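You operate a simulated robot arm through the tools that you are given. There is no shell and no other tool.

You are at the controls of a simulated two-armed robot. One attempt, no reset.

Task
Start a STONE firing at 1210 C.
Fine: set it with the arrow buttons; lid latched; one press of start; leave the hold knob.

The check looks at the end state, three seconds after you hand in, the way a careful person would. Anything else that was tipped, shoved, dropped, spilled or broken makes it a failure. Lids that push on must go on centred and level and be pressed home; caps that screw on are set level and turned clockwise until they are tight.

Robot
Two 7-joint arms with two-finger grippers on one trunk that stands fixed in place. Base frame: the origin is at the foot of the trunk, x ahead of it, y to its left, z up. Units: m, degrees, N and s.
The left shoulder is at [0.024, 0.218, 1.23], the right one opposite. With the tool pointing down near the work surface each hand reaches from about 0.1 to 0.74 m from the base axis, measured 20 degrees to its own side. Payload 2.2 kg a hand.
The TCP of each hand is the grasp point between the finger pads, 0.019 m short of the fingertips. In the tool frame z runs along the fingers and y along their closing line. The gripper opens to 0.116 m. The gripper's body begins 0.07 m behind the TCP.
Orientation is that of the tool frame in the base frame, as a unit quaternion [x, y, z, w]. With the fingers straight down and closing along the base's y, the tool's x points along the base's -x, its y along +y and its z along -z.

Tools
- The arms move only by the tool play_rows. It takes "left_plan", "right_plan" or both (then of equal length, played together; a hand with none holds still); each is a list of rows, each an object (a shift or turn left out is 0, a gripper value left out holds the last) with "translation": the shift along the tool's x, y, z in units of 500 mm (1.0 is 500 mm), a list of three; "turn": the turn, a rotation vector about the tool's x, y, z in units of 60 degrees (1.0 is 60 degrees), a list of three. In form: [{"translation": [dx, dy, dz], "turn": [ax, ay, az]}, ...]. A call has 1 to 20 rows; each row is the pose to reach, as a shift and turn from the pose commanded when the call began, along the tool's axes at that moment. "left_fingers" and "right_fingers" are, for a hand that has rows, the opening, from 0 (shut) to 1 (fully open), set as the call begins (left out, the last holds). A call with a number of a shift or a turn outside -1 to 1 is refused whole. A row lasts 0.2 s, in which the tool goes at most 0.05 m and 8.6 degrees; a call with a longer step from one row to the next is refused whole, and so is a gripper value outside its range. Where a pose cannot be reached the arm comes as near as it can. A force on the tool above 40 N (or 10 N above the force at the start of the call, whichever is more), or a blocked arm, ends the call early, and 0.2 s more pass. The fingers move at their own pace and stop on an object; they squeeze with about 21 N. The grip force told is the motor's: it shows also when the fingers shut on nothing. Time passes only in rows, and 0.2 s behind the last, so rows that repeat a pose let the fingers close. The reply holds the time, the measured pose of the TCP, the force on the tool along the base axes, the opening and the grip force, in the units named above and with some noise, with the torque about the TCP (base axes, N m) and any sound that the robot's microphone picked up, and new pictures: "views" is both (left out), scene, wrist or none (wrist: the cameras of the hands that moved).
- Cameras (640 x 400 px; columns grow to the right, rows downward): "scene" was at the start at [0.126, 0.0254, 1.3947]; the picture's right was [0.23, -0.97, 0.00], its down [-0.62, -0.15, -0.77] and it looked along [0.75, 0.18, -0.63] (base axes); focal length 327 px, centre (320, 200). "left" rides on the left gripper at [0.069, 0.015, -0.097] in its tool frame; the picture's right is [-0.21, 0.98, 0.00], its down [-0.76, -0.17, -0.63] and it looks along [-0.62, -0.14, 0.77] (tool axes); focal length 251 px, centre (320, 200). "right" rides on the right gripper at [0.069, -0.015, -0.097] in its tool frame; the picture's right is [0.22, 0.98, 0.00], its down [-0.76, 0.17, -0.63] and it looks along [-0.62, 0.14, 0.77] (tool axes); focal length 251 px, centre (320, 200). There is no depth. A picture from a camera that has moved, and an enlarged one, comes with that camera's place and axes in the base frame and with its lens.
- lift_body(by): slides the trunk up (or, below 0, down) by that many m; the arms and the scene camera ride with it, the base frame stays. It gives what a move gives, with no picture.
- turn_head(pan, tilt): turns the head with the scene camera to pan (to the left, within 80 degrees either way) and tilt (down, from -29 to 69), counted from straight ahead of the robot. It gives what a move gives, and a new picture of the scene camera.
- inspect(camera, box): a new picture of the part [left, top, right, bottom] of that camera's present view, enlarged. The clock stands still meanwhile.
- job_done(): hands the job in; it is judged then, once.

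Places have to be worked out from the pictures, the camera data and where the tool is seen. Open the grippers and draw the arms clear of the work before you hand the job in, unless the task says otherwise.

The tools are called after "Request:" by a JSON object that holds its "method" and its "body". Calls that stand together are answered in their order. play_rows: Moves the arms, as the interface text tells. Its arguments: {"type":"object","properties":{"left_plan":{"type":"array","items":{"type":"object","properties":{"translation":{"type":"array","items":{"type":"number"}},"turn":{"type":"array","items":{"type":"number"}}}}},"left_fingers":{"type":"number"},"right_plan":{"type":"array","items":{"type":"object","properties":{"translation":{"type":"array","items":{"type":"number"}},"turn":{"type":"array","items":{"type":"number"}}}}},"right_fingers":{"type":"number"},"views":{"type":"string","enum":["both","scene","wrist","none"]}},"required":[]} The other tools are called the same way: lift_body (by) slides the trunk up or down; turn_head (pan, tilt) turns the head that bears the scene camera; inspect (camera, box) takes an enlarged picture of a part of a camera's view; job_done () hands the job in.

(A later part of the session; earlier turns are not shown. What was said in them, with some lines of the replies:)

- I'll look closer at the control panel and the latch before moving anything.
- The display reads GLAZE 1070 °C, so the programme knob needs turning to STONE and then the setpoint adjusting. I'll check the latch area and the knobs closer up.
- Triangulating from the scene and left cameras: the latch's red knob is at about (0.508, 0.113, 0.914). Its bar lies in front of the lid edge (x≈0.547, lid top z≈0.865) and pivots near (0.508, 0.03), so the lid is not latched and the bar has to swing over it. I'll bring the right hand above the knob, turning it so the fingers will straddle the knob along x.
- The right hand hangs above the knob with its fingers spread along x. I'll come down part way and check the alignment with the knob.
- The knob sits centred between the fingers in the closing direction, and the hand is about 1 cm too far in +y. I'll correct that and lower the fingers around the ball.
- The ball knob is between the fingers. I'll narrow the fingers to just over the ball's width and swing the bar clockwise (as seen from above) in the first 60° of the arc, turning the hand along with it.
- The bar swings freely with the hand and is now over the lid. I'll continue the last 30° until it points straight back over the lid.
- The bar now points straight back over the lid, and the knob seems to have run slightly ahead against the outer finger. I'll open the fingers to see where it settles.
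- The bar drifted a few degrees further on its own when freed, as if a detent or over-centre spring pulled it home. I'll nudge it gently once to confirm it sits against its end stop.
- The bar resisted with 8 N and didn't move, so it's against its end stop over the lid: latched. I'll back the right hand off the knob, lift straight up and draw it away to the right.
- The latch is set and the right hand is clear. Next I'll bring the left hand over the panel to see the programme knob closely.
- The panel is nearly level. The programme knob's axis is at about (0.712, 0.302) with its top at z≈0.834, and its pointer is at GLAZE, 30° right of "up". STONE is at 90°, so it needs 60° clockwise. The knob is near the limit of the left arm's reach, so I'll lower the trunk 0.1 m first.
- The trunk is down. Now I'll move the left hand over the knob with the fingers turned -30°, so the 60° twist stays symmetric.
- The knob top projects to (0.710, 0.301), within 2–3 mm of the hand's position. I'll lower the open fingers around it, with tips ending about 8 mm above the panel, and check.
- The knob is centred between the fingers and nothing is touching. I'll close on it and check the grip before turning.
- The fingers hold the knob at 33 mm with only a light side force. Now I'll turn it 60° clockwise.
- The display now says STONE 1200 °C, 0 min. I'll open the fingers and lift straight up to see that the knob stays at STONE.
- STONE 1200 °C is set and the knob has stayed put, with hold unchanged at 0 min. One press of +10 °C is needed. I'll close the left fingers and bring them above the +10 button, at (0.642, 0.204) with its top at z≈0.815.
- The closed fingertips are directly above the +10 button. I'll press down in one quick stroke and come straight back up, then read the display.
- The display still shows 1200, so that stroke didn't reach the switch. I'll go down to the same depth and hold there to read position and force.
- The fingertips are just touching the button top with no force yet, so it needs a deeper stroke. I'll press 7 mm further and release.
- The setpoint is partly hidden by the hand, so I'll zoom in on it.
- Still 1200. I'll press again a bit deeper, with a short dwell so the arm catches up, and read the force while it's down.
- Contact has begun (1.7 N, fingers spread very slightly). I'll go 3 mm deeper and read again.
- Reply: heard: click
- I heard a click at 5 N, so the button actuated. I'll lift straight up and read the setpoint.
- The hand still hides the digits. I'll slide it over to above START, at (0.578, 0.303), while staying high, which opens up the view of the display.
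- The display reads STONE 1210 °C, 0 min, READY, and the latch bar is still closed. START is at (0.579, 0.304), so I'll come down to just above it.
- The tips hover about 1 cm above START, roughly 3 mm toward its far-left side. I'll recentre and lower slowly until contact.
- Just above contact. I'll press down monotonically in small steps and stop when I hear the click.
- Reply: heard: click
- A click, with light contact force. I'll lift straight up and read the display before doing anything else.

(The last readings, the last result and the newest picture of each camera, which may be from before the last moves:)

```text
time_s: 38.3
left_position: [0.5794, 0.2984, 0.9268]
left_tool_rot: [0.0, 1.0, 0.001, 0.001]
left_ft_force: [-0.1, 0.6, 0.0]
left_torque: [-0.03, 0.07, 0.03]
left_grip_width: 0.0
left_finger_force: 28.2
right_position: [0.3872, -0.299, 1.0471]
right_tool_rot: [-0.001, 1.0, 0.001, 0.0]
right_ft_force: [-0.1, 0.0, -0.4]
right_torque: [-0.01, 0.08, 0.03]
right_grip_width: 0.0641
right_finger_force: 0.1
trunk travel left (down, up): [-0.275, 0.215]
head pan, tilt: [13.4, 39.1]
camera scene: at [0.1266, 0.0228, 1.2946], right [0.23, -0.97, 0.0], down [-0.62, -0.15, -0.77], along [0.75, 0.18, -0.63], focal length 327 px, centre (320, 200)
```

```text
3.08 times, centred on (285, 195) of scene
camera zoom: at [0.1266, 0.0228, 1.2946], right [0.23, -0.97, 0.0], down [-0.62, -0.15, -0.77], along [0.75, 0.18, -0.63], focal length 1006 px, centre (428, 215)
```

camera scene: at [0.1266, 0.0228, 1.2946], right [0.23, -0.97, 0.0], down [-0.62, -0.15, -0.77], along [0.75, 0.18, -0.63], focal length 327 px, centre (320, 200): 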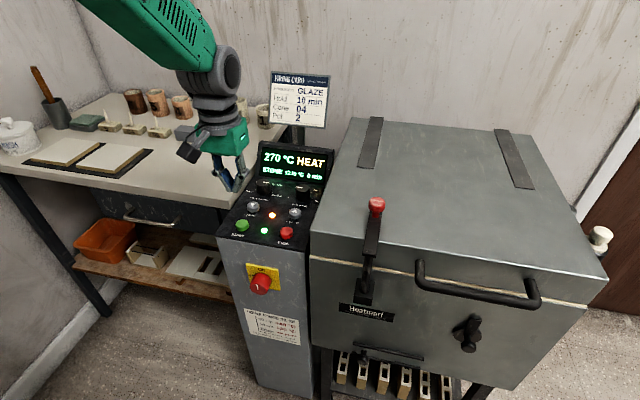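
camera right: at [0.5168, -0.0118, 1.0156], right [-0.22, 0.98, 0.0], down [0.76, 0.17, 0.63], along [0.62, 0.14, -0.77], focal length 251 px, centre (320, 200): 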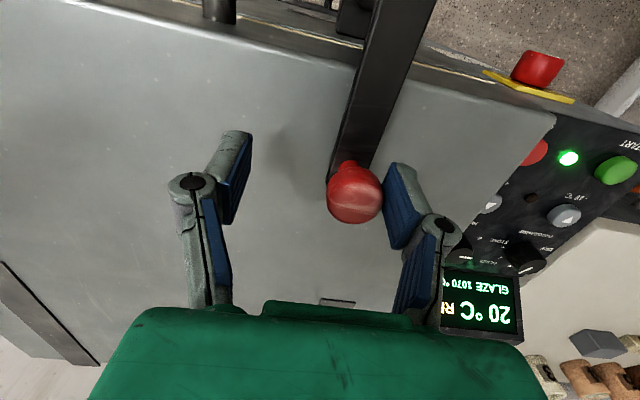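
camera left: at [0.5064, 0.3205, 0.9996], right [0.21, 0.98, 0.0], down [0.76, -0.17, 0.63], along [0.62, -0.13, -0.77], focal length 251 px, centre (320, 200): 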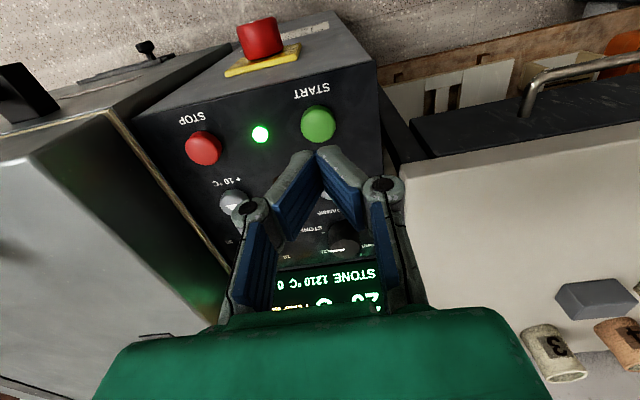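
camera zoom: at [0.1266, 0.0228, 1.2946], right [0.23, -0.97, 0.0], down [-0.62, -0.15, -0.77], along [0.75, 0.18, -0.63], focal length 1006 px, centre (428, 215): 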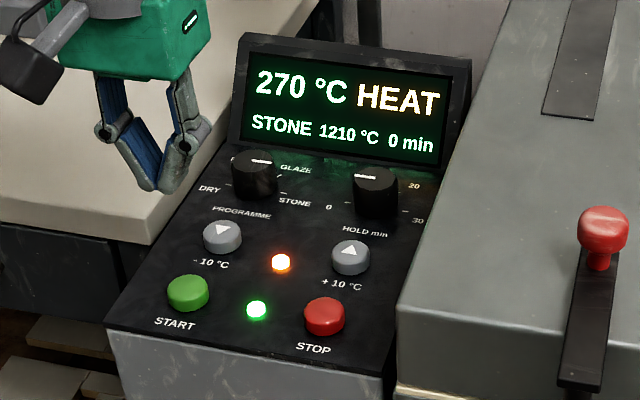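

The controller is heating: 270 °C HEAT, STONE 1210 °C, 0 min, with the heating lamp lit. I'll draw the left arm up and back, then open its gripper.

Request:
{"method": "play_rows", "body": {"left_plan": [{"translation": [0.0, 0.0, -0.08]}, {"translation": [0.0, 0.0, -0.16]}, {"translation": [0.06, 0.02, -0.2]}, {"translation": [0.12, 0.04, -0.24]}, {"translation": [0.18, 0.06, -0.28]}, {"translation": [0.24, 0.08, -0.3]}, {"translation": [0.3, 0.1, -0.32]}, {"translation": [0.34, 0.12, -0.32]}, {"translation": [0.34, 0.12, -0.32]}], "left_fingers": 0, "views": "none"}}

Request:
{"method": "play_rows", "body": {"left_plan": [{"translation": [0, 0, 0]}, {"translation": [0, 0, 0]}, {"translation": [0, 0, 0]}], "right_plan": [{"translation": [0, 0, 0]}, {"translation": [0, 0, 0]}, {"translation": [0, 0, 0]}], "left_fingers": 1, "right_fingers": 1, "views": "both"}}

Request:
{"method": "inspect", "body": {"camera": "scene", "box": [220, 130, 420, 320]}}

```text
time_s: 40.3
left_position: [0.4075, 0.3572, 1.084]
left_tool_rot: [0.0, 1.0, 0.0, 0.0]
left_ft_force: [0.3, 0.1, 0.0]
left_torque: [0.02, 0.0, 0.0]
left_grip_width: 0.0
left_finger_force: 28.2
right_position: [0.3869, -0.2983, 1.0476]
right_tool_rot: [0.0, 1.0, 0.001, 0.0]
right_ft_force: [1.0, -1.4, 0.2]
right_torque: [0.0, 0.01, 0.02]
right_grip_width: 0.0638
right_finger_force: 0.0
trunk travel left (down, up): [-0.275, 0.215]
head pan, tilt: [13.4, 39.1]
```

```text
time_s: 41.1
left_position: [0.4053, 0.3575, 1.0844]
left_tool_rot: [-0.001, 1.0, -0.001, 0.001]
left_ft_force: [0.4, -0.4, 1.0]
left_torque: [0.01, -0.03, 0.0]
left_grip_width: 0.116
left_finger_force: 0.1
right_position: [0.3872, -0.3, 1.0483]
right_tool_rot: [0.0, 1.0, 0.001, 0.001]
right_ft_force: [-0.2, 0.0, -0.3]
right_torque: [0.01, 0.0, 0.0]
right_grip_width: 0.1161
right_finger_force: 0.0
trunk travel left (down, up): [-0.275, 0.215]
head pan, tilt: [13.4, 39.1]
camera scene: at [0.1246, 0.0235, 1.2949], right [0.23, -0.97, 0.0], down [-0.62, -0.15, -0.77], along [0.75, 0.18, -0.63], focal length 327 px, centre (320, 200)
camera right: at [0.3179, -0.315, 1.1444], right [-0.22, 0.98, 0.0], down [0.76, 0.17, 0.63], along [0.62, 0.14, -0.77], focal length 251 px, centre (320, 200)
camera left: at [0.3379, 0.3724, 1.1811], right [0.21, 0.98, 0.0], down [0.76, -0.17, 0.63], along [0.62, -0.14, -0.77], focal length 251 px, centre (320, 200)
```

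scene: 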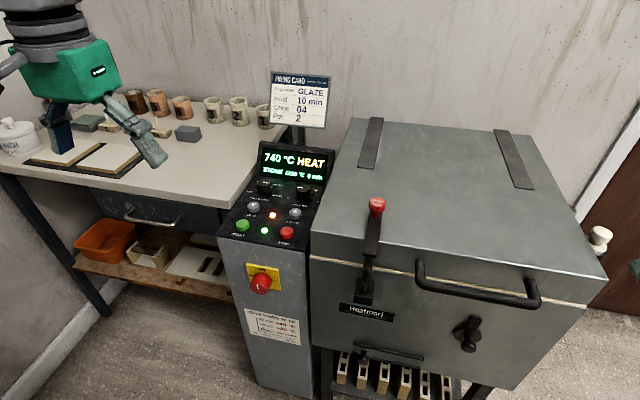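
right: 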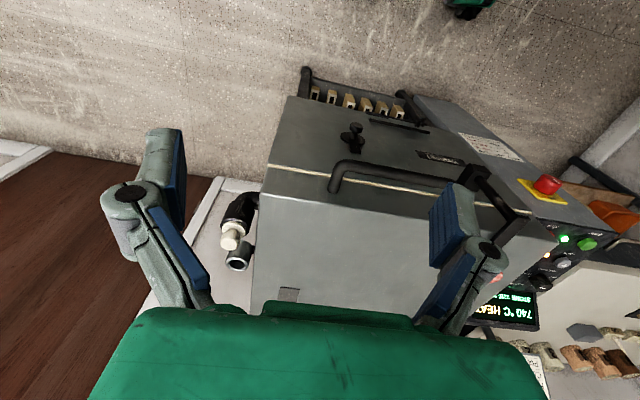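
left: 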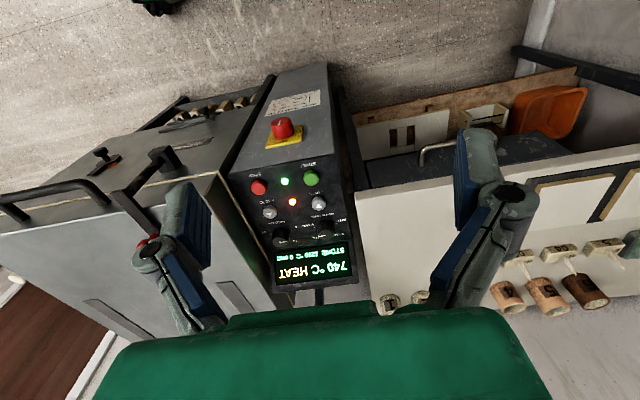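

```text
2.11 times, centred on (320, 225) of scene
camera zoom: at [0.1246, 0.0235, 1.2949], right [0.23, -0.97, 0.0], down [-0.62, -0.15, -0.77], along [0.75, 0.18, -0.63], focal length 689 px, centre (320, 147)
```

zoom: 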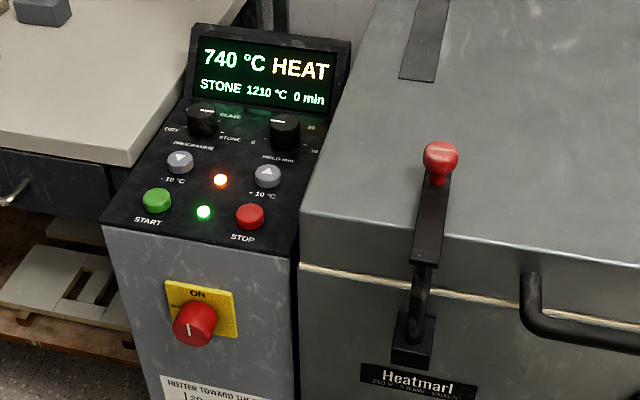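

Display shows HEAT, STONE 1210 °C, hold still at 0 min. The lid is latched, both hands are clear and open, and nothing else has moved, so I'm handing the job in.

Request:
{"method": "job_done", "body": {}}

```text
The job is handed in.
```

The STONE firing is running at 1210 °C. When I handed in, the display read 740 °C and HEAT, with STONE 1210 °C and 0 min hold.

- **Lid:** the latch bar was off the lid at the start. I swung it over the lid, and it held against its end stop when I pushed on it.
- **Programme and setpoint:** I turned the programme knob from GLAZE to STONE, which set 1200 °C. Then I used +10 °C to reach 1210. My first two tries didn't go deep enough to register, and the third clicked once.
- **Start:** I pressed it once, heard one click, and it began heating straight away.
- **Hold knob:** I didn't touch it.

Both arms are drawn back with the grippers open, and I saw nothing else tipped or moved. The trunk is still 0.1 m lower than where it began, because I lowered it to reach the programme knob.
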